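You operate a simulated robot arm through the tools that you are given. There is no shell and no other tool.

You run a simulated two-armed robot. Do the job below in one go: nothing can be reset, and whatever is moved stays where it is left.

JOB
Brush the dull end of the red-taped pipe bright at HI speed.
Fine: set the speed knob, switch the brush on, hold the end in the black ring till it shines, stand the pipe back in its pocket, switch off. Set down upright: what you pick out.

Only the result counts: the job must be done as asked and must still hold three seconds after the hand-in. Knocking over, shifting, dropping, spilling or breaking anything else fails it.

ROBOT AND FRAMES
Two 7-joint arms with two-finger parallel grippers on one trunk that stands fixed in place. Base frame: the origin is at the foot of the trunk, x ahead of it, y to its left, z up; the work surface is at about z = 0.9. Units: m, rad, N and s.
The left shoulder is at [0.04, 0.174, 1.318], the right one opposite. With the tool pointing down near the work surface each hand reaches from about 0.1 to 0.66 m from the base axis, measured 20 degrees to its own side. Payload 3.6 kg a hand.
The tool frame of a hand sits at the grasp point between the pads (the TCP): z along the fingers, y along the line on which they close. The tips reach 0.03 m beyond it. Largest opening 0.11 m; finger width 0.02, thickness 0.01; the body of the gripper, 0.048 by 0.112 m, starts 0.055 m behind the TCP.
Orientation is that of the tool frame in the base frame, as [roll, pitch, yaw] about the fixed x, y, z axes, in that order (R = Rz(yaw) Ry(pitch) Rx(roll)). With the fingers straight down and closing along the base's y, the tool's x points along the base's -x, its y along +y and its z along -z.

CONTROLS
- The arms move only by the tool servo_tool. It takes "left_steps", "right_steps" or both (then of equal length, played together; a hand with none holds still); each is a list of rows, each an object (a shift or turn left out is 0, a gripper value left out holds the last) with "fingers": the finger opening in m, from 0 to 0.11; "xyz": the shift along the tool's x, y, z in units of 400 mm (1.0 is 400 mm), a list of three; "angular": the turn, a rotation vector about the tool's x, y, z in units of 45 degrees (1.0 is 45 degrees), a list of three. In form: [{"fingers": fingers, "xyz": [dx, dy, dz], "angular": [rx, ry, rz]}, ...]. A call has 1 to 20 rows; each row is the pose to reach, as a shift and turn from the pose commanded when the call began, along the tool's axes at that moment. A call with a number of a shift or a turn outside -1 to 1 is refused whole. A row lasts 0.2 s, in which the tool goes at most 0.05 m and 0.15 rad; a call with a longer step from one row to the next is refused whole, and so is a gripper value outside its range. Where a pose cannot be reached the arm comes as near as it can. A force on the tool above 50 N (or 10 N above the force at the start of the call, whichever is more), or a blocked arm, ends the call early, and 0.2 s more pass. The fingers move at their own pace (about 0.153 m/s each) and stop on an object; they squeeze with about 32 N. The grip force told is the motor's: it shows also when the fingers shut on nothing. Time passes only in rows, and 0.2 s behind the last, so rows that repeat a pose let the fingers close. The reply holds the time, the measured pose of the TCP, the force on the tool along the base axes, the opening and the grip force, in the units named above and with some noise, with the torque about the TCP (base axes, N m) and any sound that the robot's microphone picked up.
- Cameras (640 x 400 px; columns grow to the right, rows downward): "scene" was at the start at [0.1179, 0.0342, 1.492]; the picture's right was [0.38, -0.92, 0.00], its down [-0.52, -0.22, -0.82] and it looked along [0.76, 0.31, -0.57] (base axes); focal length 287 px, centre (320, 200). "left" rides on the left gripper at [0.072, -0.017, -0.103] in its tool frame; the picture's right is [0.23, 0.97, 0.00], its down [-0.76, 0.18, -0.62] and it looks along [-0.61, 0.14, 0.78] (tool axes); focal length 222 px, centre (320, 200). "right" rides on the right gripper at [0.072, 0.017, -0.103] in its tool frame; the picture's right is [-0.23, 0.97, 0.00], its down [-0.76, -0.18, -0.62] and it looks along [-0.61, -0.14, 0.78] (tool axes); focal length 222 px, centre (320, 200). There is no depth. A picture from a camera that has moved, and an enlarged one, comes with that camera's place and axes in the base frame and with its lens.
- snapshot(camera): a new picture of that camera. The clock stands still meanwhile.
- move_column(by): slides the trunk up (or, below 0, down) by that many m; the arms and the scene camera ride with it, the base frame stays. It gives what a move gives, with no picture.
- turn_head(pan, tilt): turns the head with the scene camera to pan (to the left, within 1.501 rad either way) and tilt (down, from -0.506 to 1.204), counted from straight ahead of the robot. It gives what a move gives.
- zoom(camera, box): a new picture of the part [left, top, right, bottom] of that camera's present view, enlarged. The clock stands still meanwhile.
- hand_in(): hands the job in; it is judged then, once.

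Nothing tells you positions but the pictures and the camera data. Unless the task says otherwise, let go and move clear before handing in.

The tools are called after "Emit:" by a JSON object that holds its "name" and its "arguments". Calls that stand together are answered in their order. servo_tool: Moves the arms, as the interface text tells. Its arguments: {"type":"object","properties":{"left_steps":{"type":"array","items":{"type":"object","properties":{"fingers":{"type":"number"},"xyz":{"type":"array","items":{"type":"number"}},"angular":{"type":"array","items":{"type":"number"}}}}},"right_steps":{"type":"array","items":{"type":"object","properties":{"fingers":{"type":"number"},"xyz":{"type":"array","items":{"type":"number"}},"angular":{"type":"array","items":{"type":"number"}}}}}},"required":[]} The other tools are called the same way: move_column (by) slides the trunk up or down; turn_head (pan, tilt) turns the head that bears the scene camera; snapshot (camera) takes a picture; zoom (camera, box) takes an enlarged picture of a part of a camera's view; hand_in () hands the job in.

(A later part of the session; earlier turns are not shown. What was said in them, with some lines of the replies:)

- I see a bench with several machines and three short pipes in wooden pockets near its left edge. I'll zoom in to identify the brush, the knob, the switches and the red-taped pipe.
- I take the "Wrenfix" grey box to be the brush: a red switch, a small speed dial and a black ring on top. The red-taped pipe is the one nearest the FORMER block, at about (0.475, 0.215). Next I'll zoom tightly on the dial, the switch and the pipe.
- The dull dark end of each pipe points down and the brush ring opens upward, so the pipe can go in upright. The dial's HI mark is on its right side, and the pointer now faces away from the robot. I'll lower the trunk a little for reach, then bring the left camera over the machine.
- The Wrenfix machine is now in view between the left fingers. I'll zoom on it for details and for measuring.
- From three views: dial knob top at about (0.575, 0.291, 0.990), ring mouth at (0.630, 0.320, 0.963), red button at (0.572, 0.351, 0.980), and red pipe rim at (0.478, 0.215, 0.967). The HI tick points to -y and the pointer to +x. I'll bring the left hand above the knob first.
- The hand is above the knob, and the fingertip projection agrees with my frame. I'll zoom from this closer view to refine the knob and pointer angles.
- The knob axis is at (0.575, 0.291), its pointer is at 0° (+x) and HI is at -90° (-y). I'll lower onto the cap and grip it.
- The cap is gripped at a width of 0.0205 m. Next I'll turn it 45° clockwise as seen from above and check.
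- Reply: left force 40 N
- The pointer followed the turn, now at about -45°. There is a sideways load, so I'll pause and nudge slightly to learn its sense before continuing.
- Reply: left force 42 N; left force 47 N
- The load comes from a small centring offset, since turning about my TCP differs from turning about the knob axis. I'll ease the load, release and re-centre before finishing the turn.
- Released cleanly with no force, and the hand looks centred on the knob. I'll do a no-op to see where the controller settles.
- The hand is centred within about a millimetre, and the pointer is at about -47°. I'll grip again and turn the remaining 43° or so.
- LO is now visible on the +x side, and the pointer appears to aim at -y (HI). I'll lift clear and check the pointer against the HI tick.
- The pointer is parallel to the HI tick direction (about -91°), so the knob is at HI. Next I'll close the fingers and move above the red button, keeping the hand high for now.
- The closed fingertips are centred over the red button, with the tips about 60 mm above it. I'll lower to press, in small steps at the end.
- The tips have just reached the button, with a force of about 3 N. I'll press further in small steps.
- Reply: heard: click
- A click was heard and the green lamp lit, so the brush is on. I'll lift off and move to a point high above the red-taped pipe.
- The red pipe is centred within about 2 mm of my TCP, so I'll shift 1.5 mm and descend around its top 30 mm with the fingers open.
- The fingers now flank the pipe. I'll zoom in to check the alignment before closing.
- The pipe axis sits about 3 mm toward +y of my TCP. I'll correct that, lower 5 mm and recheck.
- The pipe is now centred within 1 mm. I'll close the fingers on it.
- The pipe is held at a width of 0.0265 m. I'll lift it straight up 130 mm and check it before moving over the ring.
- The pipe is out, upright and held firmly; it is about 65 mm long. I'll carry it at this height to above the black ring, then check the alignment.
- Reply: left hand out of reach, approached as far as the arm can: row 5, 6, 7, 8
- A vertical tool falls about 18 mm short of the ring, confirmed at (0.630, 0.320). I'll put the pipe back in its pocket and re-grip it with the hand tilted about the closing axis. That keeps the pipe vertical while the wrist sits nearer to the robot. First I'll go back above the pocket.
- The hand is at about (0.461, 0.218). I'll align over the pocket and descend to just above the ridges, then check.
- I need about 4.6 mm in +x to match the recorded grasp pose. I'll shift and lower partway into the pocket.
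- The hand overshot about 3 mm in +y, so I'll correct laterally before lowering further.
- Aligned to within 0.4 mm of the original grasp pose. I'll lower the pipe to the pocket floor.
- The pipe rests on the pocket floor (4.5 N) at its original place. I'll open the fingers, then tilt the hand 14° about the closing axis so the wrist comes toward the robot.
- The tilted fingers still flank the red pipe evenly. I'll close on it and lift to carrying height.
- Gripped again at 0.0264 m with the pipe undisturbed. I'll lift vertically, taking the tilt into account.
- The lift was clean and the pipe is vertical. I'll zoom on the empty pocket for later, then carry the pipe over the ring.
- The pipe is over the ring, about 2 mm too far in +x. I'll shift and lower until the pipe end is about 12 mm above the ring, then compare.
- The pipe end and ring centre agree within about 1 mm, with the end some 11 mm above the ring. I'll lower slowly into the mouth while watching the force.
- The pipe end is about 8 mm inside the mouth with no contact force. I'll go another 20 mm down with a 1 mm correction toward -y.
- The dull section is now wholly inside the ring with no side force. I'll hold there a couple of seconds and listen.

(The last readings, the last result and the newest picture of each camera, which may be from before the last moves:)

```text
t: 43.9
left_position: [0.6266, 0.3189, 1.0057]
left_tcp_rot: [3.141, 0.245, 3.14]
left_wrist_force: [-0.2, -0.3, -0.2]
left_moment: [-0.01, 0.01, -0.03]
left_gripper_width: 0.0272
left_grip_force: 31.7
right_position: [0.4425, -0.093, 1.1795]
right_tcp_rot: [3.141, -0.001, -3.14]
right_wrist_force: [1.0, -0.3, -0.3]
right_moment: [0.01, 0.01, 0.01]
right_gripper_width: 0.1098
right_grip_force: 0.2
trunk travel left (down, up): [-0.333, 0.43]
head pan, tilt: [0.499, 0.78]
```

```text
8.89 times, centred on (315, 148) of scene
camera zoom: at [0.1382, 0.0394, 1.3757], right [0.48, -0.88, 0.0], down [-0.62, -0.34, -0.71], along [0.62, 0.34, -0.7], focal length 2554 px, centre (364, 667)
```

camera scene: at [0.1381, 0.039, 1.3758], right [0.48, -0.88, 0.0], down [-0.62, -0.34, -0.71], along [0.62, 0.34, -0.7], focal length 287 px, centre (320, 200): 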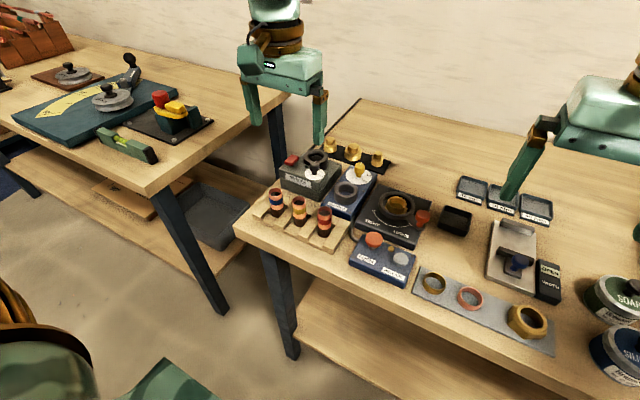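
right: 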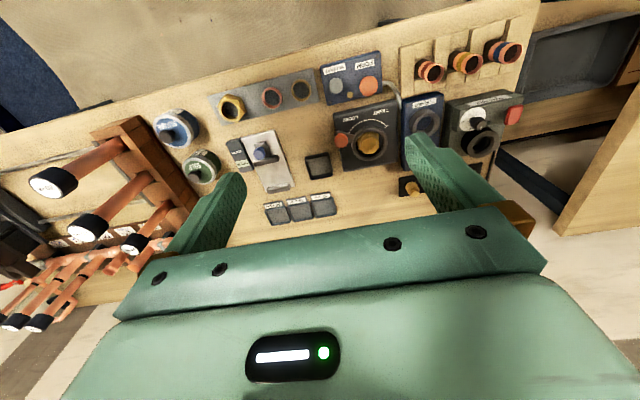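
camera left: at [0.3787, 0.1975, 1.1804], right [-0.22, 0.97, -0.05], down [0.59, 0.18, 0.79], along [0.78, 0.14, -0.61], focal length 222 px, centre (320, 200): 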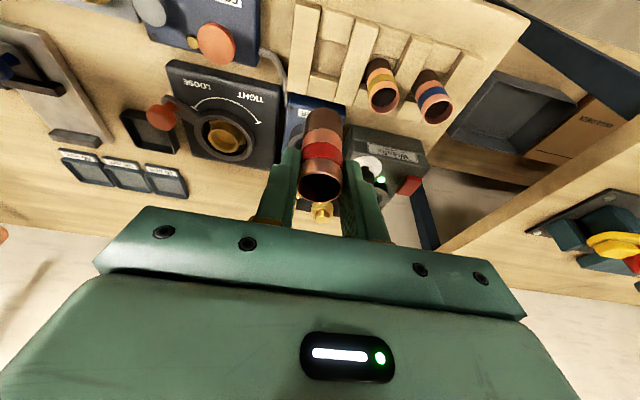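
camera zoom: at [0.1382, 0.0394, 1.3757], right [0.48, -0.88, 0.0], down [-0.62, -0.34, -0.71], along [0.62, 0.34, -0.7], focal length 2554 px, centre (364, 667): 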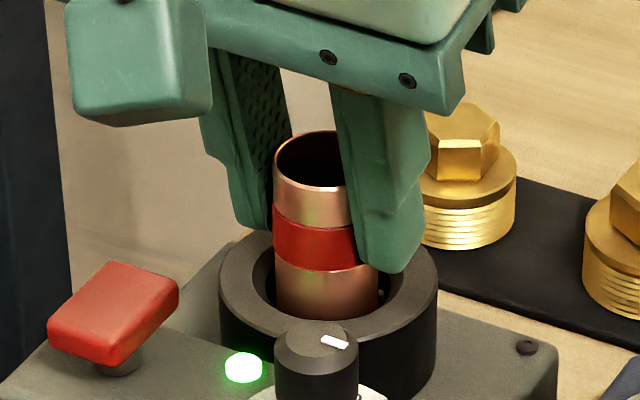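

It is still centred and silent. I'll go about 5 mm deeper, feeling for a floor, and hold a few seconds more.

Emit:
{"name": "servo_tool", "arguments": {"left_steps": [{"xyz": [0.001, 0, 0.004]}, {"xyz": [0.002, 0, 0.008]}, {"xyz": [0.003, 0, 0.0121]}, {"xyz": [0.003, 0, 0.0121]}, {"xyz": [0.003, 0, 0.0121]}, {"xyz": [0.003, 0, 0.0121]}, {"xyz": [0.003, 0, 0.0121]}, {"xyz": [0.003, 0, 0.0121]}, {"xyz": [0.003, 0, 0.0121]}, {"xyz": [0.003, 0, 0.0121]}, {"xyz": [0.003, 0, 0.0121]}, {"xyz": [0.003, 0, 0.0121]}, {"xyz": [0.003, 0, 0.0121]}, {"xyz": [0.003, 0, 0.0121]}, {"xyz": [0.003, 0, 0.0121]}, {"xyz": [0.003, 0, 0.0121]}, {"xyz": [0.003, 0, 0.0121]}, {"xyz": [0.003, 0, 0.0121]}]}}

Emit:
{"name": "zoom", "arguments": {"camera": "left", "box": [240, 85, 400, 225]}}

Emit:
{"name": "zoom", "arguments": {"camera": "scene", "box": [295, 125, 335, 170]}}

```text
t: 47.6
left_position: [0.6243, 0.3185, 1.0015]
left_tcp_rot: [3.139, 0.248, 3.138]
left_wrist_force: [1.7, 1.1, 24.1]
left_moment: [0.04, -0.09, 0.02]
left_gripper_width: 0.0266
left_grip_force: 31.6
right_position: [0.4394, -0.0932, 1.1792]
right_tcp_rot: [3.141, 0.002, 3.14]
right_wrist_force: [0.6, -0.9, 0.2]
right_moment: [-0.01, -0.04, 0.0]
right_gripper_width: 0.1101
right_grip_force: 0.1
trunk travel left (down, up): [-0.333, 0.43]
head pan, tilt: [0.499, 0.78]
```

```text
2.86 times, centred on (320, 155) of left
camera zoom: at [0.5289, 0.3019, 1.0833], right [-0.22, 0.97, -0.05], down [0.59, 0.17, 0.79], along [0.78, 0.14, -0.61], focal length 635 px, centre (320, 329)
```

zoom: 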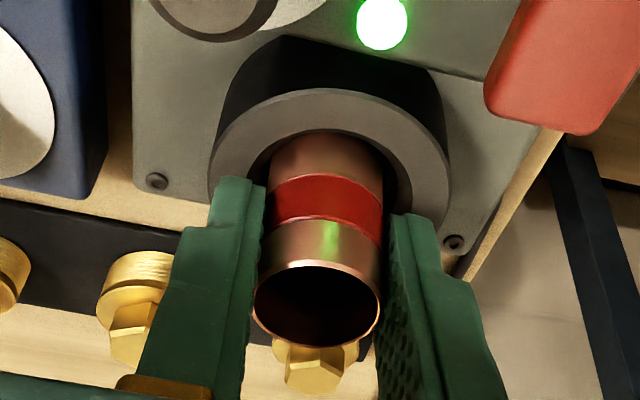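

```text
8.89 times, centred on (315, 148) of scene
camera zoom: at [0.1356, 0.0382, 1.3761], right [0.48, -0.88, 0.0], down [-0.62, -0.34, -0.71], along [0.62, 0.34, -0.7], focal length 2554 px, centre (364, 667)
```

zoom: 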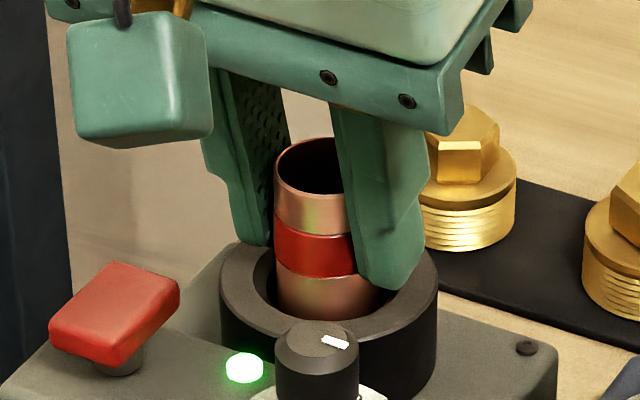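

I felt the ring's floor (24 N), so the end is fully seated. I'll lift it clear to see whether it has brightened.

Emit:
{"name": "servo_tool", "arguments": {"left_steps": [{"xyz": [-0.002, 0, -0.008]}, {"xyz": [-0.0085, 0, -0.034]}, {"xyz": [-0.017, 0, -0.068]}, {"xyz": [-0.0254, 0, -0.102]}, {"xyz": [-0.0335, 0, -0.1335]}, {"xyz": [-0.0335, 0, -0.1335]}]}}

Emit:
{"name": "zoom", "arguments": {"camera": "left", "box": [240, 45, 400, 185]}}

Emit:
{"name": "zoom", "arguments": {"camera": "scene", "box": [285, 110, 345, 180]}}

```text
t: 49.0
left_position: [0.6283, 0.3196, 1.0566]
left_tcp_rot: [3.14, 0.243, 3.139]
left_wrist_force: [0.4, 0.1, -0.3]
left_moment: [0.02, 0.01, 0.0]
left_gripper_width: 0.0266
left_grip_force: 32.0
right_position: [0.4437, -0.0929, 1.1787]
right_tcp_rot: [3.141, 0.0, 3.14]
right_wrist_force: [-1.0, 0.7, -0.5]
right_moment: [0.01, 0.0, 0.0]
right_gripper_width: 0.1098
right_grip_force: 0.1
trunk travel left (down, up): [-0.333, 0.43]
head pan, tilt: [0.499, 0.78]
```

```text
2.86 times, centred on (320, 115) of left
camera zoom: at [0.5321, 0.3023, 1.138], right [-0.22, 0.97, -0.05], down [0.59, 0.18, 0.79], along [0.78, 0.14, -0.61], focal length 635 px, centre (320, 443)
```

zoom: 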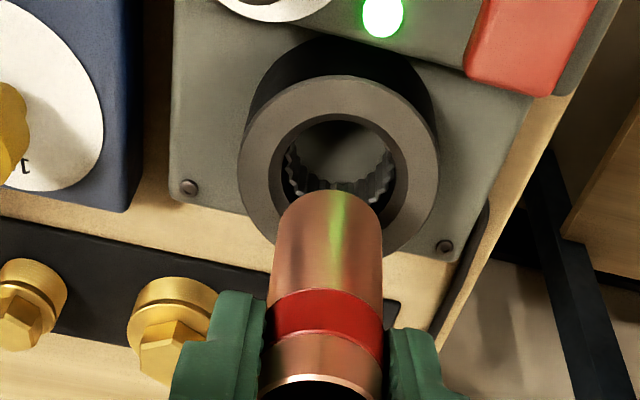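

```text
5.71 times, centred on (315, 145) of scene
camera zoom: at [0.1384, 0.0395, 1.3757], right [0.48, -0.88, 0.0], down [-0.62, -0.34, -0.71], along [0.62, 0.34, -0.7], focal length 1642 px, centre (349, 514)
```

zoom: 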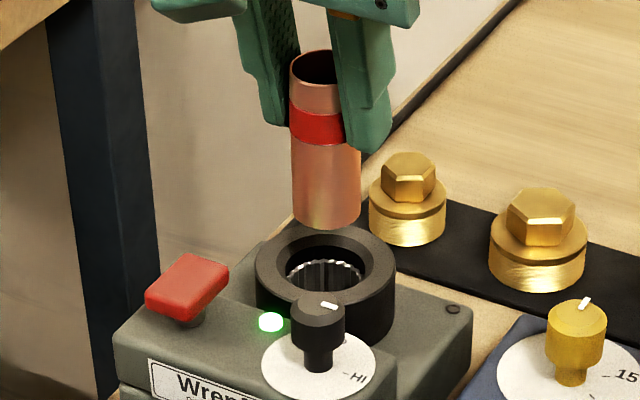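

The end is bright copper now. I'll zoom in tightly to check that no dull band remains.

Emit:
{"name": "zoom", "arguments": {"camera": "scene", "box": [305, 115, 330, 155]}}

Emit:
{"name": "zoom", "arguments": {"camera": "left", "box": [295, 85, 345, 150]}}

```text
10.00 times, centred on (318, 135) of scene
camera zoom: at [0.1384, 0.0395, 1.3757], right [0.48, -0.88, 0.0], down [-0.62, -0.34, -0.71], along [0.62, 0.34, -0.7], focal length 2873 px, centre (345, 850)
```

zoom: 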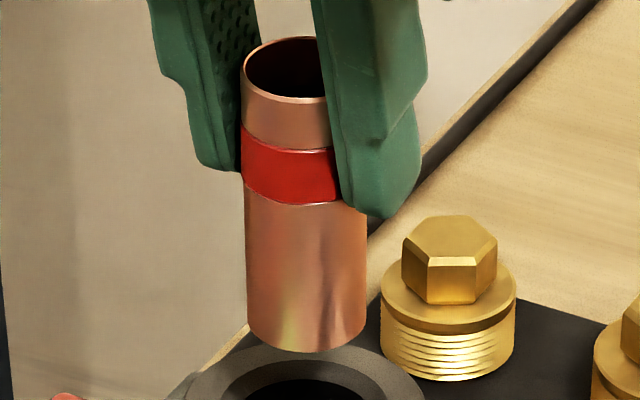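

```text
6.15 times, centred on (320, 118) of left
camera zoom: at [0.5321, 0.3023, 1.138], right [-0.22, 0.97, -0.05], down [0.59, 0.18, 0.79], along [0.78, 0.14, -0.61], focal length 1367 px, centre (320, 708)
```

zoom: 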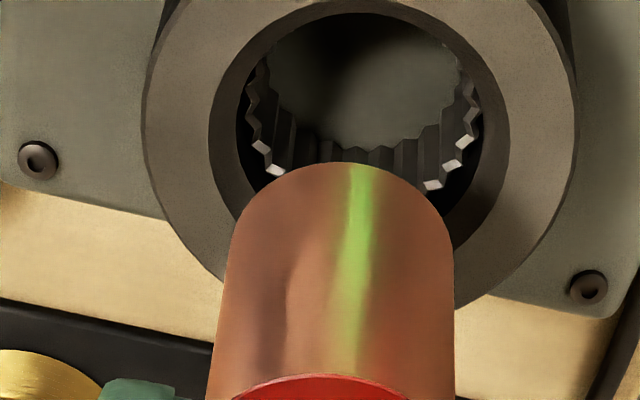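

The end shines uniformly. I'll raise to carrying height and bring the pipe back above its pocket.

Emit:
{"name": "servo_tool", "arguments": {"left_steps": [{"xyz": [-0.0137, 0, -0.0545]}, {"xyz": [-0.0274, 0, -0.1091]}, {"xyz": [0.03, -0.04, -0.1235]}, {"xyz": [0.107, -0.0935, -0.143]}, {"xyz": [0.184, -0.147, -0.162]}, {"xyz": [0.261, -0.2005, -0.1815]}, {"xyz": [0.32, -0.242, -0.196]}, {"xyz": [0.3448, -0.2588, -0.2025]}, {"xyz": [0.3448, -0.2588, -0.2025]}]}}

Emit:
{"name": "snapshot", "arguments": {"camera": "left"}}

Emit:
{"name": "zoom", "arguments": {"camera": "scene", "box": [250, 110, 370, 250]}}

```text
t: 51.0
left_position: [0.4708, 0.2128, 1.0995]
left_tcp_rot: [3.14, 0.247, 3.138]
left_wrist_force: [0.6, 0.0, 0.5]
left_moment: [0.0, 0.01, -0.03]
left_gripper_width: 0.027
left_grip_force: 32.3
right_position: [0.4424, -0.0933, 1.1788]
right_tcp_rot: [3.141, 0.001, -3.141]
right_wrist_force: [-0.1, 0.2, 0.5]
right_moment: [-0.05, 0.0, -0.02]
right_gripper_width: 0.1099
right_grip_force: 0.1
trunk travel left (down, up): [-0.333, 0.43]
head pan, tilt: [0.499, 0.78]
```

```text
taken
camera left: at [0.3761, 0.1966, 1.1825], right [-0.22, 0.97, -0.05], down [0.59, 0.18, 0.79], along [0.78, 0.14, -0.61], focal length 222 px, centre (320, 200)
```

left: 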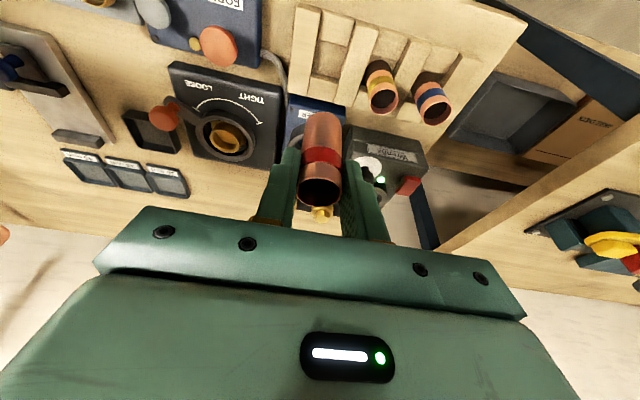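

```text
2.86 times, centred on (310, 180) of scene
camera zoom: at [0.1382, 0.0393, 1.3757], right [0.48, -0.88, 0.0], down [-0.62, -0.34, -0.71], along [0.62, 0.34, -0.7], focal length 821 px, centre (349, 257)
```

zoom: 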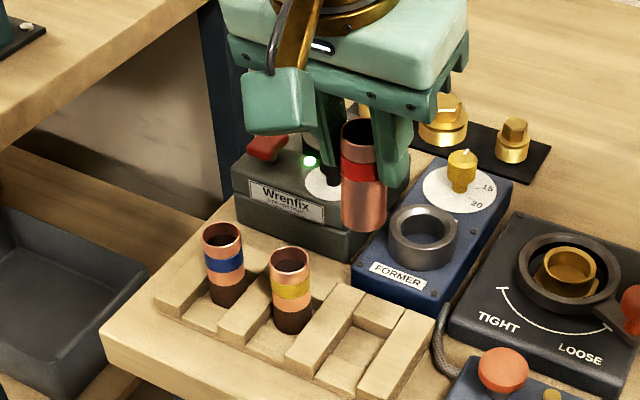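

I'm a couple of millimetres off in x and y. I'll correct and descend to just above the pocket ridges, then check the camera pose.

Emit:
{"name": "servo_tool", "arguments": {"left_steps": [{"xyz": [0.01, 0.0055, 0.07]}, {"xyz": [0.027, 0.0055, 0.14]}, {"xyz": [0.045, 0.0055, 0.205]}, {"xyz": [0.0533, 0.0055, 0.238]}, {"xyz": [0.0533, 0.0055, 0.238]}, {"xyz": [0.0533, 0.0055, 0.238]}]}}

Emit:
{"name": "zoom", "arguments": {"camera": "left", "box": [220, 45, 420, 245]}}

Emit:
{"name": "zoom", "arguments": {"camera": "scene", "box": [280, 170, 360, 250]}}

```text
t: 52.5
left_position: [0.4758, 0.2168, 1.0004]
left_tcp_rot: [-3.141, 0.247, 3.138]
left_wrist_force: [-0.2, 0.0, -0.6]
left_moment: [0.01, 0.0, -0.01]
left_gripper_width: 0.0261
left_grip_force: 31.9
right_position: [0.4426, -0.0933, 1.1792]
right_tcp_rot: [3.141, 0.0, -3.141]
right_wrist_force: [-1.3, 0.4, 0.2]
right_moment: [-0.05, 0.02, 0.01]
right_gripper_width: 0.1101
right_grip_force: 0.0
trunk travel left (down, up): [-0.333, 0.43]
head pan, tilt: [0.499, 0.78]
```

```text
2.00 times, centred on (320, 145) of left
camera zoom: at [0.38, 0.2007, 1.083], right [-0.22, 0.97, -0.05], down [0.59, 0.18, 0.79], along [0.78, 0.14, -0.61], focal length 444 px, centre (320, 310)
```

zoom: 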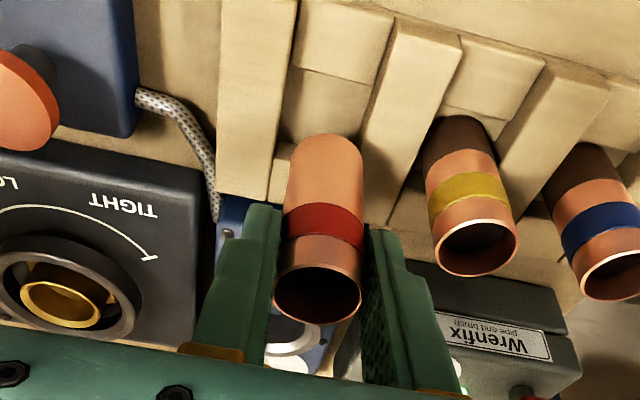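

```text
5.00 times, centred on (320, 210) of scene
camera zoom: at [0.1381, 0.0394, 1.3757], right [0.48, -0.88, 0.0], down [-0.62, -0.34, -0.71], along [0.62, 0.34, -0.7], focal length 1436 px, centre (320, 150)
```

zoom: 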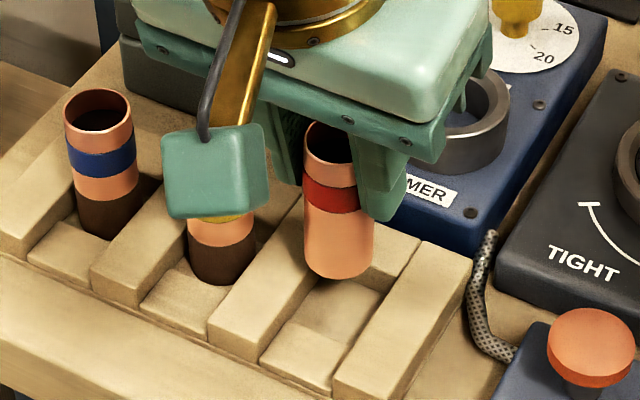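

About 2 mm of lateral error remains. I'll correct it here before going into the pocket.

Emit:
{"name": "servo_tool", "arguments": {"left_steps": [{"xyz": [0.0034, -0.0045, -0.0009]}, {"xyz": [0.0034, -0.0045, -0.0009]}, {"xyz": [0.0034, -0.0045, -0.0009]}]}}

Emit:
{"name": "zoom", "arguments": {"camera": "left", "box": [220, 45, 420, 245]}}

```text
t: 53.2
left_position: [0.475, 0.215, 1.0013]
left_tcp_rot: [-3.14, 0.246, 3.139]
left_wrist_force: [0.2, 0.5, -0.9]
left_moment: [0.03, 0.01, 0.03]
left_gripper_width: 0.0269
left_grip_force: 32.1
right_position: [0.442, -0.0926, 1.1788]
right_tcp_rot: [-3.141, -0.001, 3.139]
right_wrist_force: [-0.7, 0.3, 0.5]
right_moment: [-0.02, 0.0, 0.01]
right_gripper_width: 0.11
right_grip_force: 0.1
trunk travel left (down, up): [-0.333, 0.43]
head pan, tilt: [0.499, 0.78]
```

```text
2.00 times, centred on (320, 145) of left
camera zoom: at [0.3787, 0.1989, 1.083], right [-0.22, 0.97, -0.05], down [0.59, 0.18, 0.79], along [0.78, 0.14, -0.61], focal length 444 px, centre (320, 310)
```

zoom: 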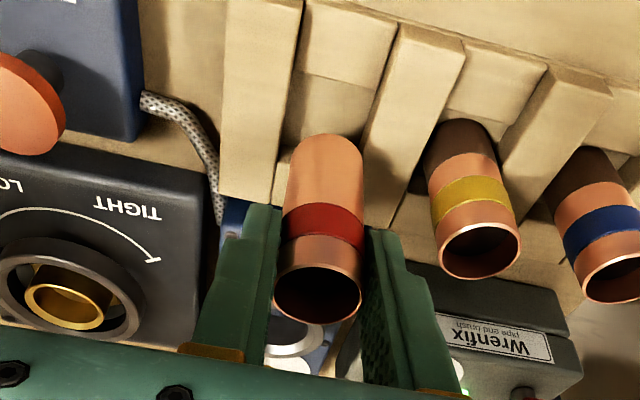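

Aligned to 0.1 mm. I'll lower the pipe 28 mm to the pocket floor in small steps.

Emit:
{"name": "servo_tool", "arguments": {"left_steps": [{"xyz": [0.003, 0, 0.012]}, {"xyz": [0.006, 0, 0.024]}, {"xyz": [0.009, 0, 0.036]}, {"xyz": [0.012, 0, 0.048]}, {"xyz": [0.0145, 0, 0.058]}, {"xyz": [0.0165, 0, 0.0655]}, {"xyz": [0.0165, 0, 0.0655]}]}}

Emit:
{"name": "zoom", "arguments": {"camera": "left", "box": [220, 45, 420, 245]}}

Emit:
{"name": "zoom", "arguments": {"camera": "scene", "box": [280, 170, 360, 250]}}

```text
t: 54.9
left_position: [0.473, 0.2159, 0.9762]
left_tcp_rot: [3.14, 0.246, 3.139]
left_wrist_force: [0.1, 0.1, 0.0]
left_moment: [0.0, 0.0, -0.01]
left_gripper_width: 0.0266
left_grip_force: 32.4
right_position: [0.4407, -0.0917, 1.1787]
right_tcp_rot: [3.14, 0.0, 3.141]
right_wrist_force: [-0.4, -0.2, -0.4]
right_moment: [-0.02, -0.01, 0.02]
right_gripper_width: 0.1101
right_grip_force: 0.1
trunk travel left (down, up): [-0.333, 0.43]
head pan, tilt: [0.499, 0.78]
```

```text
2.00 times, centred on (320, 145) of left
camera zoom: at [0.3776, 0.1996, 1.0577], right [-0.22, 0.97, -0.05], down [0.59, 0.18, 0.79], along [0.78, 0.14, -0.61], focal length 444 px, centre (320, 310)
```

zoom: 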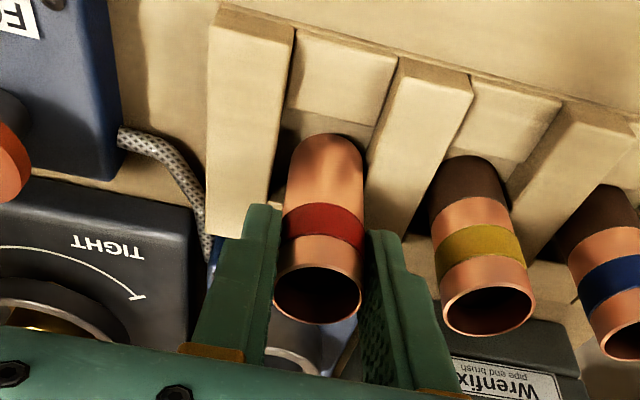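

```text
5.00 times, centred on (320, 210) of scene
camera zoom: at [0.138, 0.0393, 1.3758], right [0.48, -0.88, 0.0], down [-0.62, -0.34, -0.71], along [0.62, 0.34, -0.7], focal length 1436 px, centre (320, 150)
```

zoom: 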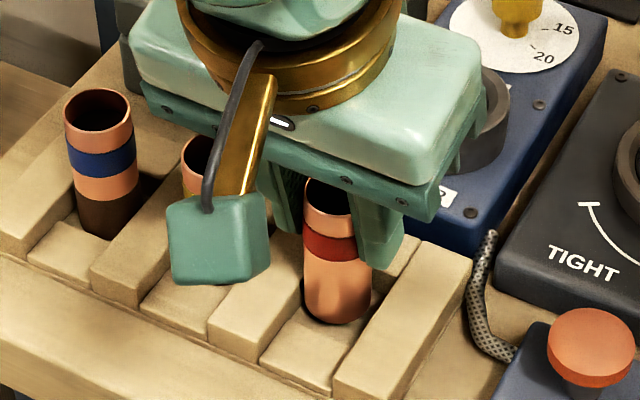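

The pipe is about 3 mm above the floor with no contact yet. I'll lower the last bit with a 1 mm lateral correction.

Emit:
{"name": "servo_tool", "arguments": {"left_steps": [{"xyz": [-0.0015, -0.002, 0.002]}, {"xyz": [-0.001, -0.002, 0.0045]}, {"xyz": [-0.0003, -0.002, 0.0075]}, {"xyz": [-0.0003, -0.002, 0.0085]}, {"xyz": [-0.0003, -0.002, 0.0085]}]}}

Emit:
{"name": "zoom", "arguments": {"camera": "left", "box": [220, 45, 420, 245]}}

```text
t: 56.0
left_position: [0.475, 0.2147, 0.9718]
left_tcp_rot: [-3.141, 0.247, 3.139]
left_wrist_force: [-0.5, 0.4, -0.4]
left_moment: [-0.03, 0.03, -0.01]
left_gripper_width: 0.0267
left_grip_force: 31.7
right_position: [0.442, -0.094, 1.1791]
right_tcp_rot: [-3.141, -0.001, 3.141]
right_wrist_force: [-0.6, -0.5, -0.3]
right_moment: [-0.01, -0.03, 0.04]
right_gripper_width: 0.1101
right_grip_force: 0.0
trunk travel left (down, up): [-0.333, 0.43]
head pan, tilt: [0.499, 0.78]
```

```text
2.00 times, centred on (320, 145) of left
camera zoom: at [0.3786, 0.1987, 1.0541], right [-0.22, 0.97, -0.05], down [0.59, 0.18, 0.79], along [0.78, 0.14, -0.61], focal length 444 px, centre (320, 310)
```

zoom: 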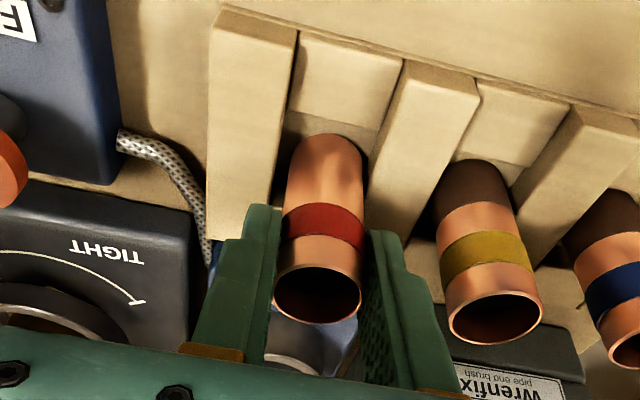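

At the original height there is still no contact, so the pipe slid up slightly in the grip when it met the ring floor. I'll continue down in 1 mm steps until it touches.

Emit:
{"name": "servo_tool", "arguments": {"left_steps": [{"xyz": [0.0006, 0, 0.0024]}, {"xyz": [0.0012, 0, 0.0048]}, {"xyz": [0.0012, 0, 0.0048]}]}}

```text
t: 56.9
left_position: [0.4744, 0.2159, 0.9693]
left_tcp_rot: [-3.141, 0.245, 3.14]
left_wrist_force: [-0.5, 0.2, -0.3]
left_moment: [-0.03, 0.02, 0.0]
left_gripper_width: 0.0266
left_grip_force: 31.6
right_position: [0.4421, -0.0924, 1.179]
right_tcp_rot: [-3.141, -0.001, 3.141]
right_wrist_force: [0.4, 0.2, -0.2]
right_moment: [-0.03, -0.02, -0.03]
right_gripper_width: 0.1099
right_grip_force: 0.1
trunk travel left (down, up): [-0.333, 0.43]
head pan, tilt: [0.499, 0.78]
```

Emit:
{"name": "zoom", "arguments": {"camera": "left", "box": [220, 45, 420, 245]}}

Emit:
{"name": "zoom", "arguments": {"camera": "scene", "box": [280, 170, 360, 250]}}

```text
2.00 times, centred on (320, 145) of left
camera zoom: at [0.379, 0.1992, 1.0519], right [-0.22, 0.97, -0.05], down [0.59, 0.18, 0.79], along [0.78, 0.14, -0.61], focal length 444 px, centre (320, 310)
```

zoom: 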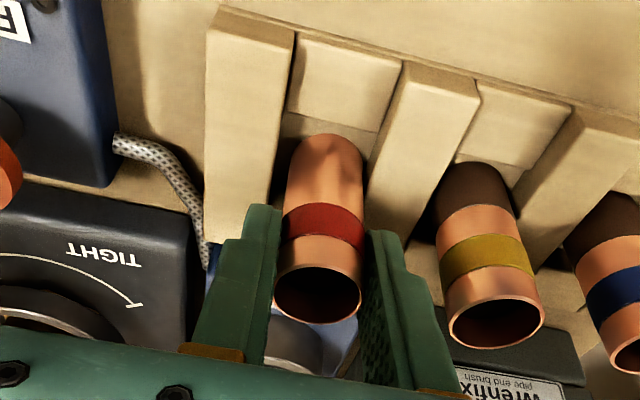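

```text
5.00 times, centred on (320, 210) of scene
camera zoom: at [0.138, 0.0393, 1.3758], right [0.48, -0.88, 0.0], down [-0.62, -0.34, -0.71], along [0.62, 0.34, -0.7], focal length 1436 px, centre (320, 150)
```

zoom: 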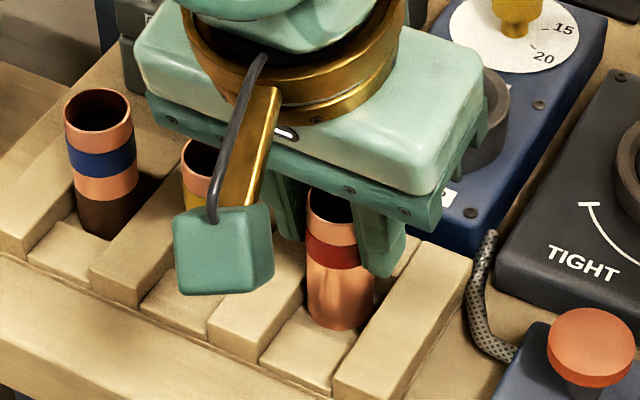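

The rim sits about 3 mm higher in the grip, so floor contact should be imminent. I'll step down a bit more.

Emit:
{"name": "servo_tool", "arguments": {"left_steps": [{"xyz": [0.0003, -0.001, 0.0015]}, {"xyz": [0.0006, -0.001, 0.003]}, {"xyz": [0.0006, -0.001, 0.003]}]}}

Emit:
{"name": "servo_tool", "arguments": {"left_steps": [{"xyz": [0.0003, 0, 0.0015]}, {"xyz": [0.0006, 0, 0.003]}, {"xyz": [0.0006, 0, 0.003]}]}}

Emit:
{"name": "zoom", "arguments": {"camera": "left", "box": [220, 45, 420, 245]}}

```text
t: 57.6
left_position: [0.4745, 0.2148, 0.97]
left_tcp_rot: [3.141, 0.249, 3.139]
left_wrist_force: [2.1, 2.2, 13.1]
left_moment: [0.1, -0.09, 0.0]
left_gripper_width: 0.0267
left_grip_force: 32.0
right_position: [0.442, -0.0932, 1.1792]
right_tcp_rot: [-3.141, 0.002, -3.141]
right_wrist_force: [-0.2, -0.1, -0.8]
right_moment: [-0.01, -0.02, 0.03]
right_gripper_width: 0.1099
right_grip_force: 0.0
trunk travel left (down, up): [-0.333, 0.43]
head pan, tilt: [0.499, 0.78]
```

```text
t: 58.5
left_position: [0.4739, 0.2155, 0.9686]
left_tcp_rot: [3.141, 0.249, 3.139]
left_wrist_force: [0.7, 1.8, 19.7]
left_moment: [0.11, 0.0, 0.01]
left_gripper_width: 0.0267
left_grip_force: 31.8
right_position: [0.4402, -0.094, 1.1787]
right_tcp_rot: [-3.141, 0.0, 3.14]
right_wrist_force: [-0.3, 0.7, 0.2]
right_moment: [0.01, 0.01, -0.02]
right_gripper_width: 0.1103
right_grip_force: 0.1
trunk travel left (down, up): [-0.333, 0.43]
head pan, tilt: [0.499, 0.78]
```

```text
2.00 times, centred on (320, 145) of left
camera zoom: at [0.3786, 0.1985, 1.0512], right [-0.22, 0.97, -0.05], down [0.59, 0.18, 0.79], along [0.78, 0.14, -0.61], focal length 444 px, centre (320, 310)
```

zoom: 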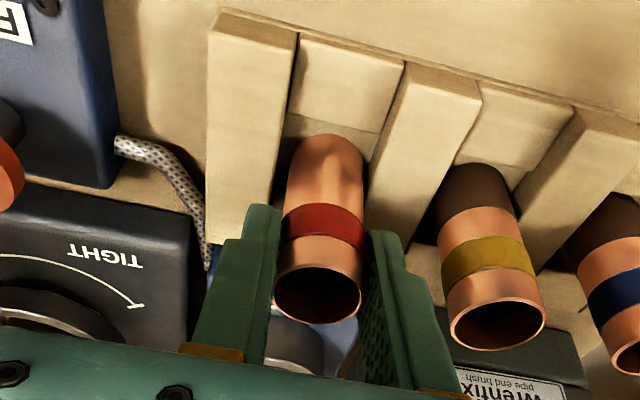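

The pipe is firmly on the pocket floor at its original spot. I'll relax the push slightly and open the fingers.

Emit:
{"name": "servo_tool", "arguments": {"left_steps": [{"xyz": [-0.0009, 0, -0.0036]}, {"xyz": [-0.0009, 0, -0.0036], "fingers": 0.034}, {"xyz": [-0.0009, 0, -0.0036], "fingers": 0.05}, {"xyz": [-0.0009, 0, -0.0036], "fingers": 0.05}]}}

Emit:
{"name": "zoom", "arguments": {"camera": "left", "box": [220, 45, 420, 245]}}

Emit:
{"name": "zoom", "arguments": {"camera": "scene", "box": [280, 170, 360, 250]}}

```text
t: 59.5
left_position: [0.4748, 0.2142, 0.9699]
left_tcp_rot: [3.14, 0.244, 3.139]
left_wrist_force: [0.4, -0.1, 0.1]
left_moment: [0.0, -0.01, -0.07]
left_gripper_width: 0.0499
left_grip_force: 0.0
right_position: [0.4415, -0.0931, 1.1797]
right_tcp_rot: [-3.141, 0.001, 3.141]
right_wrist_force: [-1.3, 0.7, -0.3]
right_moment: [-0.03, 0.02, 0.02]
right_gripper_width: 0.11
right_grip_force: 0.1
trunk travel left (down, up): [-0.333, 0.43]
head pan, tilt: [0.499, 0.78]
```

```text
2.00 times, centred on (320, 145) of left
camera zoom: at [0.3793, 0.1985, 1.0515], right [-0.22, 0.97, -0.05], down [0.59, 0.18, 0.79], along [0.78, 0.14, -0.61], focal length 444 px, centre (320, 310)
```

zoom: 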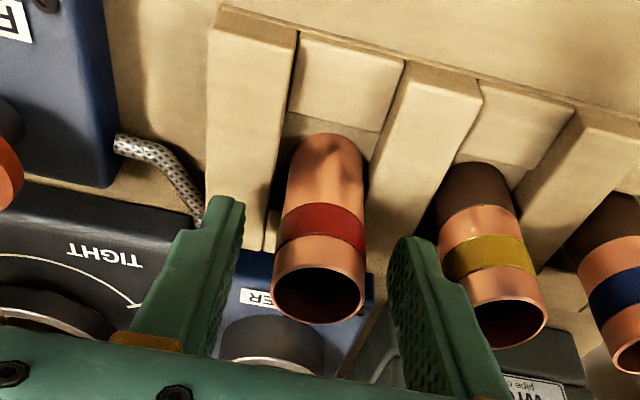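

```text
5.00 times, centred on (320, 210) of scene
camera zoom: at [0.138, 0.0393, 1.3757], right [0.48, -0.88, 0.0], down [-0.62, -0.34, -0.71], along [0.62, 0.34, -0.7], focal length 1436 px, centre (320, 150)
```

zoom: 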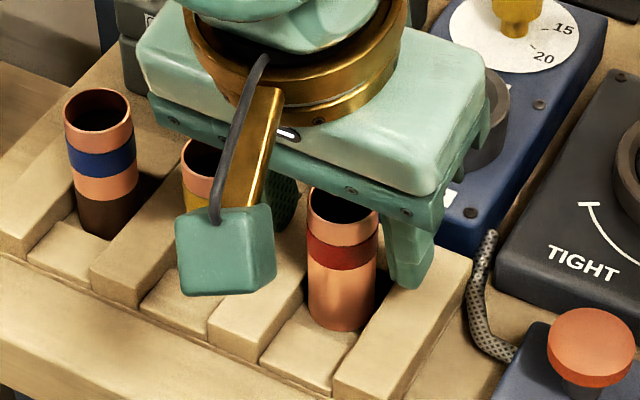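

The pipe stands free in its pocket. I'll retreat straight up.

Emit:
{"name": "servo_tool", "arguments": {"left_steps": [{"xyz": [-0.009, 0, -0.036]}, {"xyz": [-0.0243, 0, -0.097]}, {"xyz": [-0.0487, 0, -0.194]}, {"xyz": [-0.073, 0, -0.291]}, {"xyz": [-0.073, 0, -0.291]}]}}

Emit:
{"name": "snapshot", "arguments": {"camera": "left"}}

Emit:
{"name": "zoom", "arguments": {"camera": "scene", "box": [250, 130, 370, 250]}}

```text
t: 60.6
left_position: [0.4748, 0.2137, 1.0902]
left_tcp_rot: [-3.141, 0.245, 3.139]
left_wrist_force: [-0.8, -0.6, 0.0]
left_moment: [-0.03, -0.01, 0.01]
left_gripper_width: 0.0499
left_grip_force: 0.0
right_position: [0.4419, -0.0935, 1.1797]
right_tcp_rot: [-3.141, -0.004, -3.142]
right_wrist_force: [-0.2, 0.6, -0.5]
right_moment: [0.02, 0.01, 0.04]
right_gripper_width: 0.1098
right_grip_force: 0.1
trunk travel left (down, up): [-0.333, 0.43]
head pan, tilt: [0.499, 0.78]
```

```text
taken
camera left: at [0.3789, 0.1964, 1.1721], right [-0.22, 0.97, -0.05], down [0.59, 0.18, 0.79], along [0.78, 0.14, -0.61], focal length 222 px, centre (320, 200)
```

left: 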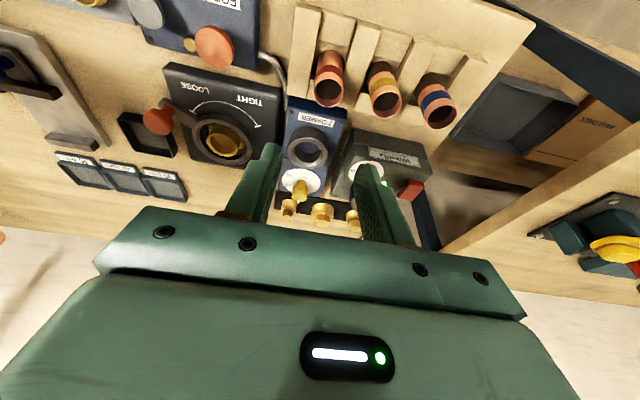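

```text
3.33 times, centred on (310, 190) of scene
camera zoom: at [0.1385, 0.0395, 1.3757], right [0.48, -0.88, 0.0], down [-0.62, -0.34, -0.71], along [0.62, 0.34, -0.7], focal length 958 px, centre (353, 233)
```

zoom: 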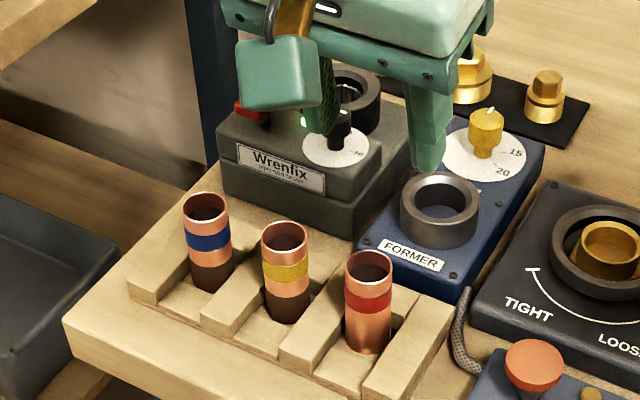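

The pipe stands upright in its pocket, bright end down, and its neighbours are untouched. Next I'll straighten the hand, close the fingers and go above the red button to switch off.

Emit:
{"name": "servo_tool", "arguments": {"left_steps": [{"xyz": [-0.04, 0.06, 0.0168], "angular": [0, 0.06, 0], "fingers": 0.0}, {"xyz": [-0.09, 0.134, 0.0378], "angular": [0, 0.13, 0], "fingers": 0.0}, {"xyz": [-0.14, 0.208, 0.0588], "angular": [0, 0.2, 0], "fingers": 0.0}, {"xyz": [-0.19, 0.283, 0.08], "angular": [0, 0.26, 0], "fingers": 0.0}, {"xyz": [-0.2285, 0.34, 0.096], "angular": [0, 0.312, 0], "fingers": 0.0}, {"xyz": [-0.2285, 0.34, 0.096], "angular": [0, 0.312, 0], "fingers": 0.0}, {"xyz": [-0.2285, 0.34, 0.096], "angular": [0, 0.312, 0], "fingers": 0.0}]}}

Emit:
{"name": "zoom", "arguments": {"camera": "left", "box": [250, 75, 420, 215]}}

Emit:
{"name": "zoom", "arguments": {"camera": "scene", "box": [265, 110, 345, 200]}}

```text
t: 62.2
left_position: [0.5748, 0.3512, 1.0752]
left_tcp_rot: [3.141, -0.001, 3.138]
left_wrist_force: [0.4, 0.1, 0.1]
left_moment: [-0.03, -0.02, -0.01]
left_gripper_width: 0.0001
left_grip_force: 31.6
right_position: [0.4421, -0.0926, 1.1791]
right_tcp_rot: [3.14, -0.001, -3.141]
right_wrist_force: [-0.1, -0.3, -0.9]
right_moment: [-0.03, 0.02, -0.03]
right_gripper_width: 0.1097
right_grip_force: 0.1
trunk travel left (down, up): [-0.333, 0.43]
head pan, tilt: [0.499, 0.78]
```

```text
2.86 times, centred on (335, 145) of left
camera zoom: at [0.5014, 0.3351, 1.1774], right [-0.22, 0.97, 0.0], down [0.76, 0.17, 0.62], along [0.61, 0.14, -0.78], focal length 635 px, centre (277, 357)
```

zoom: 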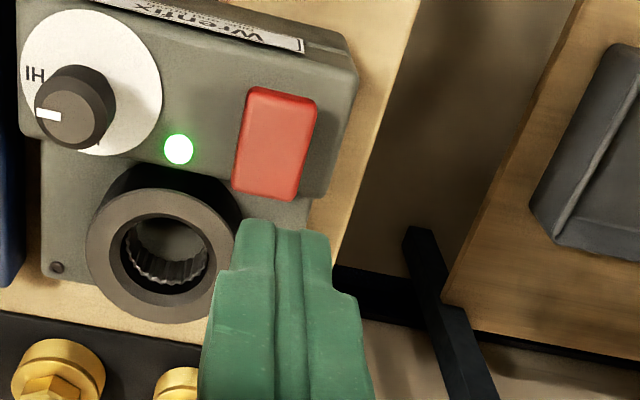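

```text
4.44 times, centred on (305, 155) of scene
camera zoom: at [0.1383, 0.0395, 1.3757], right [0.48, -0.88, 0.0], down [-0.62, -0.34, -0.71], along [0.62, 0.34, -0.7], focal length 1277 px, centre (387, 400)
```

zoom: 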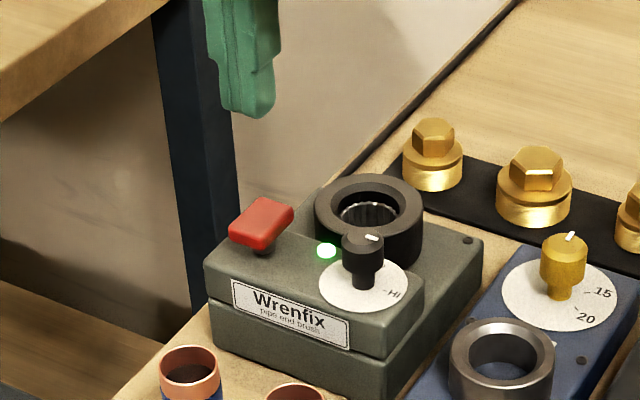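

The lamp is still green and the tips are over the red button. I'll descend to contact, then press gently until it clicks.

Emit:
{"name": "servo_tool", "arguments": {"left_steps": [{"xyz": [0.004, -0.004, 0.05]}, {"xyz": [0.004, -0.004, 0.11]}, {"xyz": [0.004, -0.004, 0.145]}, {"xyz": [0.004, -0.004, 0.155]}, {"xyz": [0.004, -0.004, 0.16]}]}}

Emit:
{"name": "zoom", "arguments": {"camera": "scene", "box": [265, 110, 345, 200]}}

```text
t: 63.5
left_position: [0.5715, 0.3485, 1.0113]
left_tcp_rot: [-3.141, 0.002, 3.138]
left_wrist_force: [-0.2, 1.3, 2.6]
left_moment: [0.03, 0.02, 0.0]
left_gripper_width: 0.0001
left_grip_force: 31.8
right_position: [0.4422, -0.0938, 1.1793]
right_tcp_rot: [3.14, 0.001, 3.141]
right_wrist_force: [-0.1, -0.4, 0.7]
right_moment: [0.02, 0.02, 0.01]
right_gripper_width: 0.11
right_grip_force: 0.0
trunk travel left (down, up): [-0.333, 0.43]
head pan, tilt: [0.499, 0.78]
```

```text
4.44 times, centred on (305, 155) of scene
camera zoom: at [0.138, 0.0392, 1.3758], right [0.48, -0.88, 0.0], down [-0.62, -0.34, -0.71], along [0.62, 0.34, -0.7], focal length 1277 px, centre (387, 400)
```

zoom: 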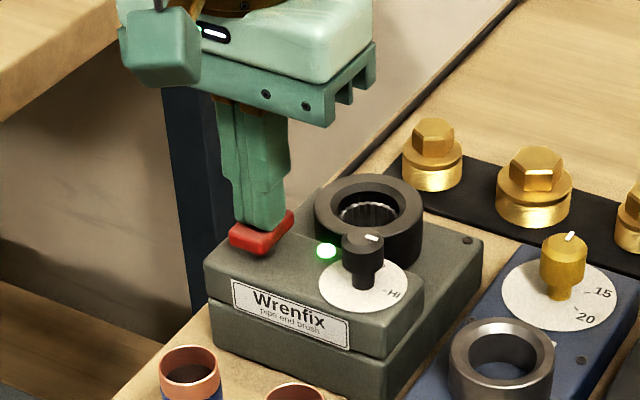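

The tips are in light contact (2.6 N) and the lamp is still on. I'll press the last few millimetres as before.

Emit:
{"name": "servo_tool", "arguments": {"left_steps": [{"xyz": [0, 0, 0.005]}, {"xyz": [0, 0, 0.01]}, {"xyz": [0, 0, 0.015]}]}}

Emit:
{"name": "zoom", "arguments": {"camera": "scene", "box": [265, 110, 345, 200]}}

```text
t: 64.2
left_position: [0.5708, 0.3491, 1.0068]
left_tcp_rot: [3.141, 0.003, 3.138]
left_wrist_force: [-1.5, -0.8, 10.8]
left_moment: [-0.03, 0.05, -0.06]
left_gripper_width: 0.0
left_grip_force: 32.4
right_position: [0.4422, -0.0941, 1.1787]
right_tcp_rot: [3.141, -0.001, 3.14]
right_wrist_force: [-0.6, 0.6, -0.4]
right_moment: [0.03, -0.02, 0.0]
right_gripper_width: 0.1102
right_grip_force: 0.1
trunk travel left (down, up): [-0.333, 0.43]
head pan, tilt: [0.499, 0.78]
heard: click
```

```text
4.44 times, centred on (305, 155) of scene
camera zoom: at [0.1369, 0.0386, 1.3761], right [0.48, -0.88, 0.0], down [-0.62, -0.34, -0.71], along [0.62, 0.34, -0.7], focal length 1277 px, centre (387, 400)
```

zoom: 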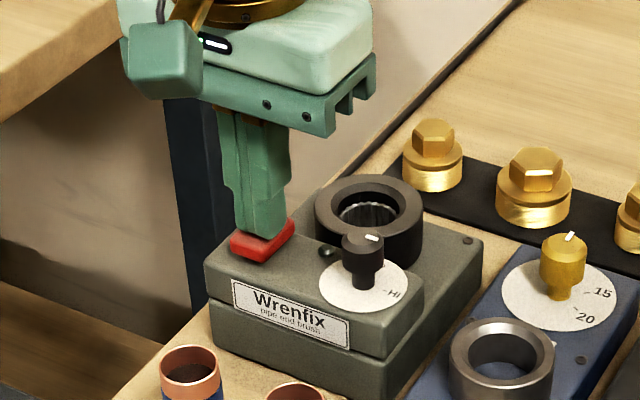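

It clicked and the green lamp is off, so the brush is switched off. I'll lift straight up, move clear and check everything once more.

Emit:
{"name": "servo_tool", "arguments": {"left_steps": [{"xyz": [0, 0, -0.05]}, {"xyz": [0, 0, -0.13]}, {"xyz": [0, 0, -0.23]}, {"xyz": [0, 0, -0.34]}, {"xyz": [0.08, 0.03, -0.4]}, {"xyz": [0.18, 0.06, -0.45]}, {"xyz": [0.26, 0.1, -0.5]}, {"xyz": [0.26, 0.1, -0.5]}]}}

Emit:
{"name": "snapshot", "arguments": {"camera": "scene"}}

Emit:
{"name": "zoom", "arguments": {"camera": "scene", "box": [240, 130, 370, 260]}}

Emit:
{"name": "snapshot", "arguments": {"camera": "left"}}

```text
t: 66.0
left_position: [0.4684, 0.3924, 1.2043]
left_tcp_rot: [3.139, -0.002, 3.139]
left_wrist_force: [0.3, -0.6, -0.1]
left_moment: [-0.02, 0.01, -0.01]
left_gripper_width: 0.0
left_grip_force: 32.1
right_position: [0.442, -0.0938, 1.179]
right_tcp_rot: [3.14, -0.002, -3.141]
right_wrist_force: [-0.5, 0.1, -0.3]
right_moment: [-0.01, -0.01, 0.03]
right_gripper_width: 0.1104
right_grip_force: 0.1
trunk travel left (down, up): [-0.333, 0.43]
head pan, tilt: [0.499, 0.78]
```

```text
taken
camera scene: at [0.1388, 0.0392, 1.3756], right [0.48, -0.88, 0.0], down [-0.62, -0.34, -0.71], along [0.62, 0.34, -0.7], focal length 287 px, centre (320, 200)
```

scene: 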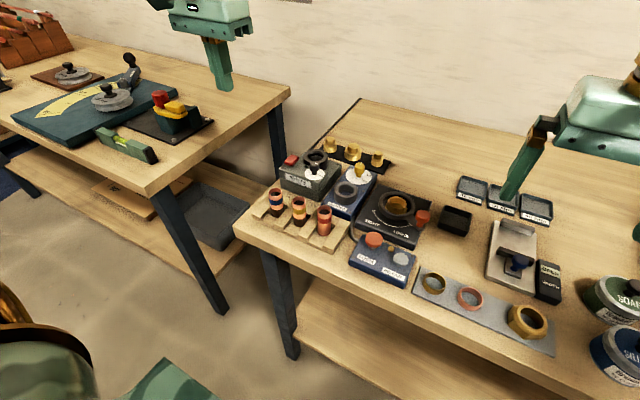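

```text
3.08 times, centred on (305, 195) of scene
camera zoom: at [0.1388, 0.0392, 1.3756], right [0.48, -0.88, 0.0], down [-0.62, -0.34, -0.71], along [0.62, 0.34, -0.7], focal length 884 px, centre (366, 215)
```

zoom: 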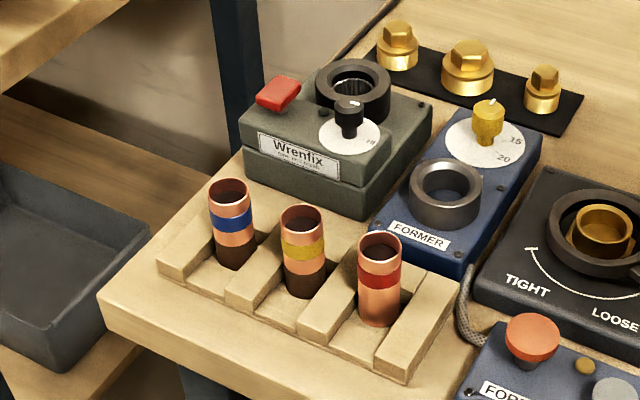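

```text
taken
camera left: at [0.3961, 0.3763, 1.3065], right [-0.22, 0.97, 0.0], down [0.76, 0.17, 0.62], along [0.61, 0.14, -0.78], focal length 222 px, centre (320, 200)
```

left: 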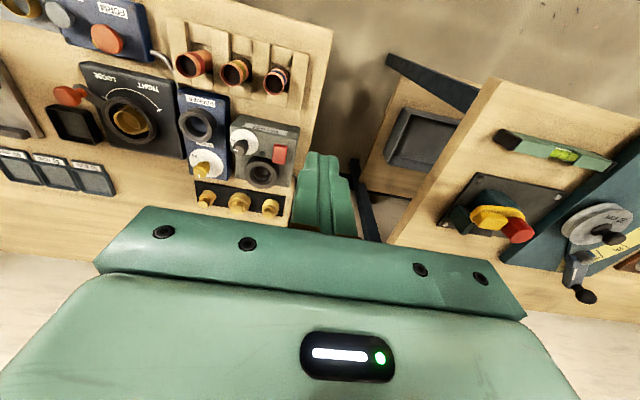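

The knob is at HI, the lamp is off, and the red-taped pipe is back in its pocket with a bright end. One last close look at the pipe before handing in.

Emit:
{"name": "zoom", "arguments": {"camera": "scene", "box": [260, 180, 350, 250]}}

Emit:
{"name": "zoom", "arguments": {"camera": "left", "box": [160, 20, 310, 200]}}

```text
5.71 times, centred on (305, 215) of scene
camera zoom: at [0.1388, 0.0392, 1.3756], right [0.48, -0.88, 0.0], down [-0.62, -0.34, -0.71], along [0.62, 0.34, -0.7], focal length 1642 px, centre (406, 114)
```

zoom: 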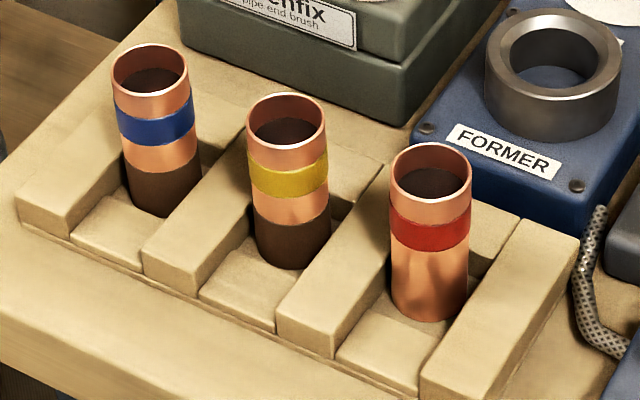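

```text
2.22 times, centred on (235, 110) of left
camera zoom: at [0.3961, 0.3763, 1.3065], right [-0.22, 0.97, 0.0], down [0.76, 0.17, 0.62], along [0.61, 0.14, -0.78], focal length 494 px, centre (509, 400)
```

zoom: 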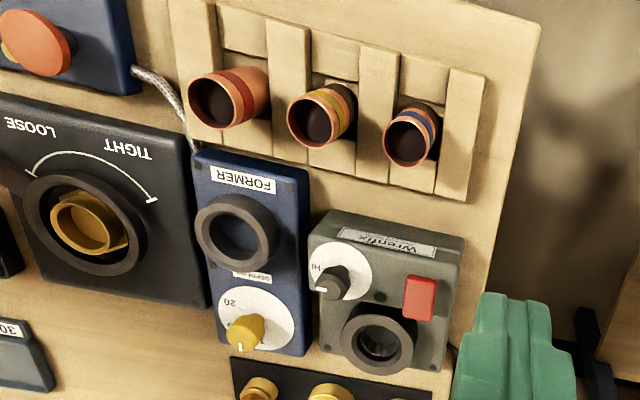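

The red-taped pipe stands upright in its pocket with a bright end. The other two pipes are untouched, the brush is off, and both hands are clear, so I'm handing in.

Emit:
{"name": "hand_in", "arguments": {}}

```text
The job is handed in.
```

The job is done and handed in. The dull end of the red-taped pipe was brushed bright at HI speed, and the pipe is back upright in its own pocket.

- **Speed:** the knob was turned from LO to HI before brushing and is still at HI.
- **Brushing:** I held the end in the black ring for about 7 seconds. A close look afterwards showed no dull band left.
- **Switch:** the brush clicked on with the green lamp lit, then clicked off with the lamp out.
- **Other items:** in the final pictures the blue- and yellow-taped pipes and the rest of the bench look unmoved.

A straight-down grip fell about 18 mm short of the ring. I set the pipe back in its pocket once, re-gripped it with the hand tilted, and carried on with the pipe vertical. The brush was already running during that step. The pipe end also touched the ring's floor at about 24 N, which slid it up about 3 mm in the grip without harm.
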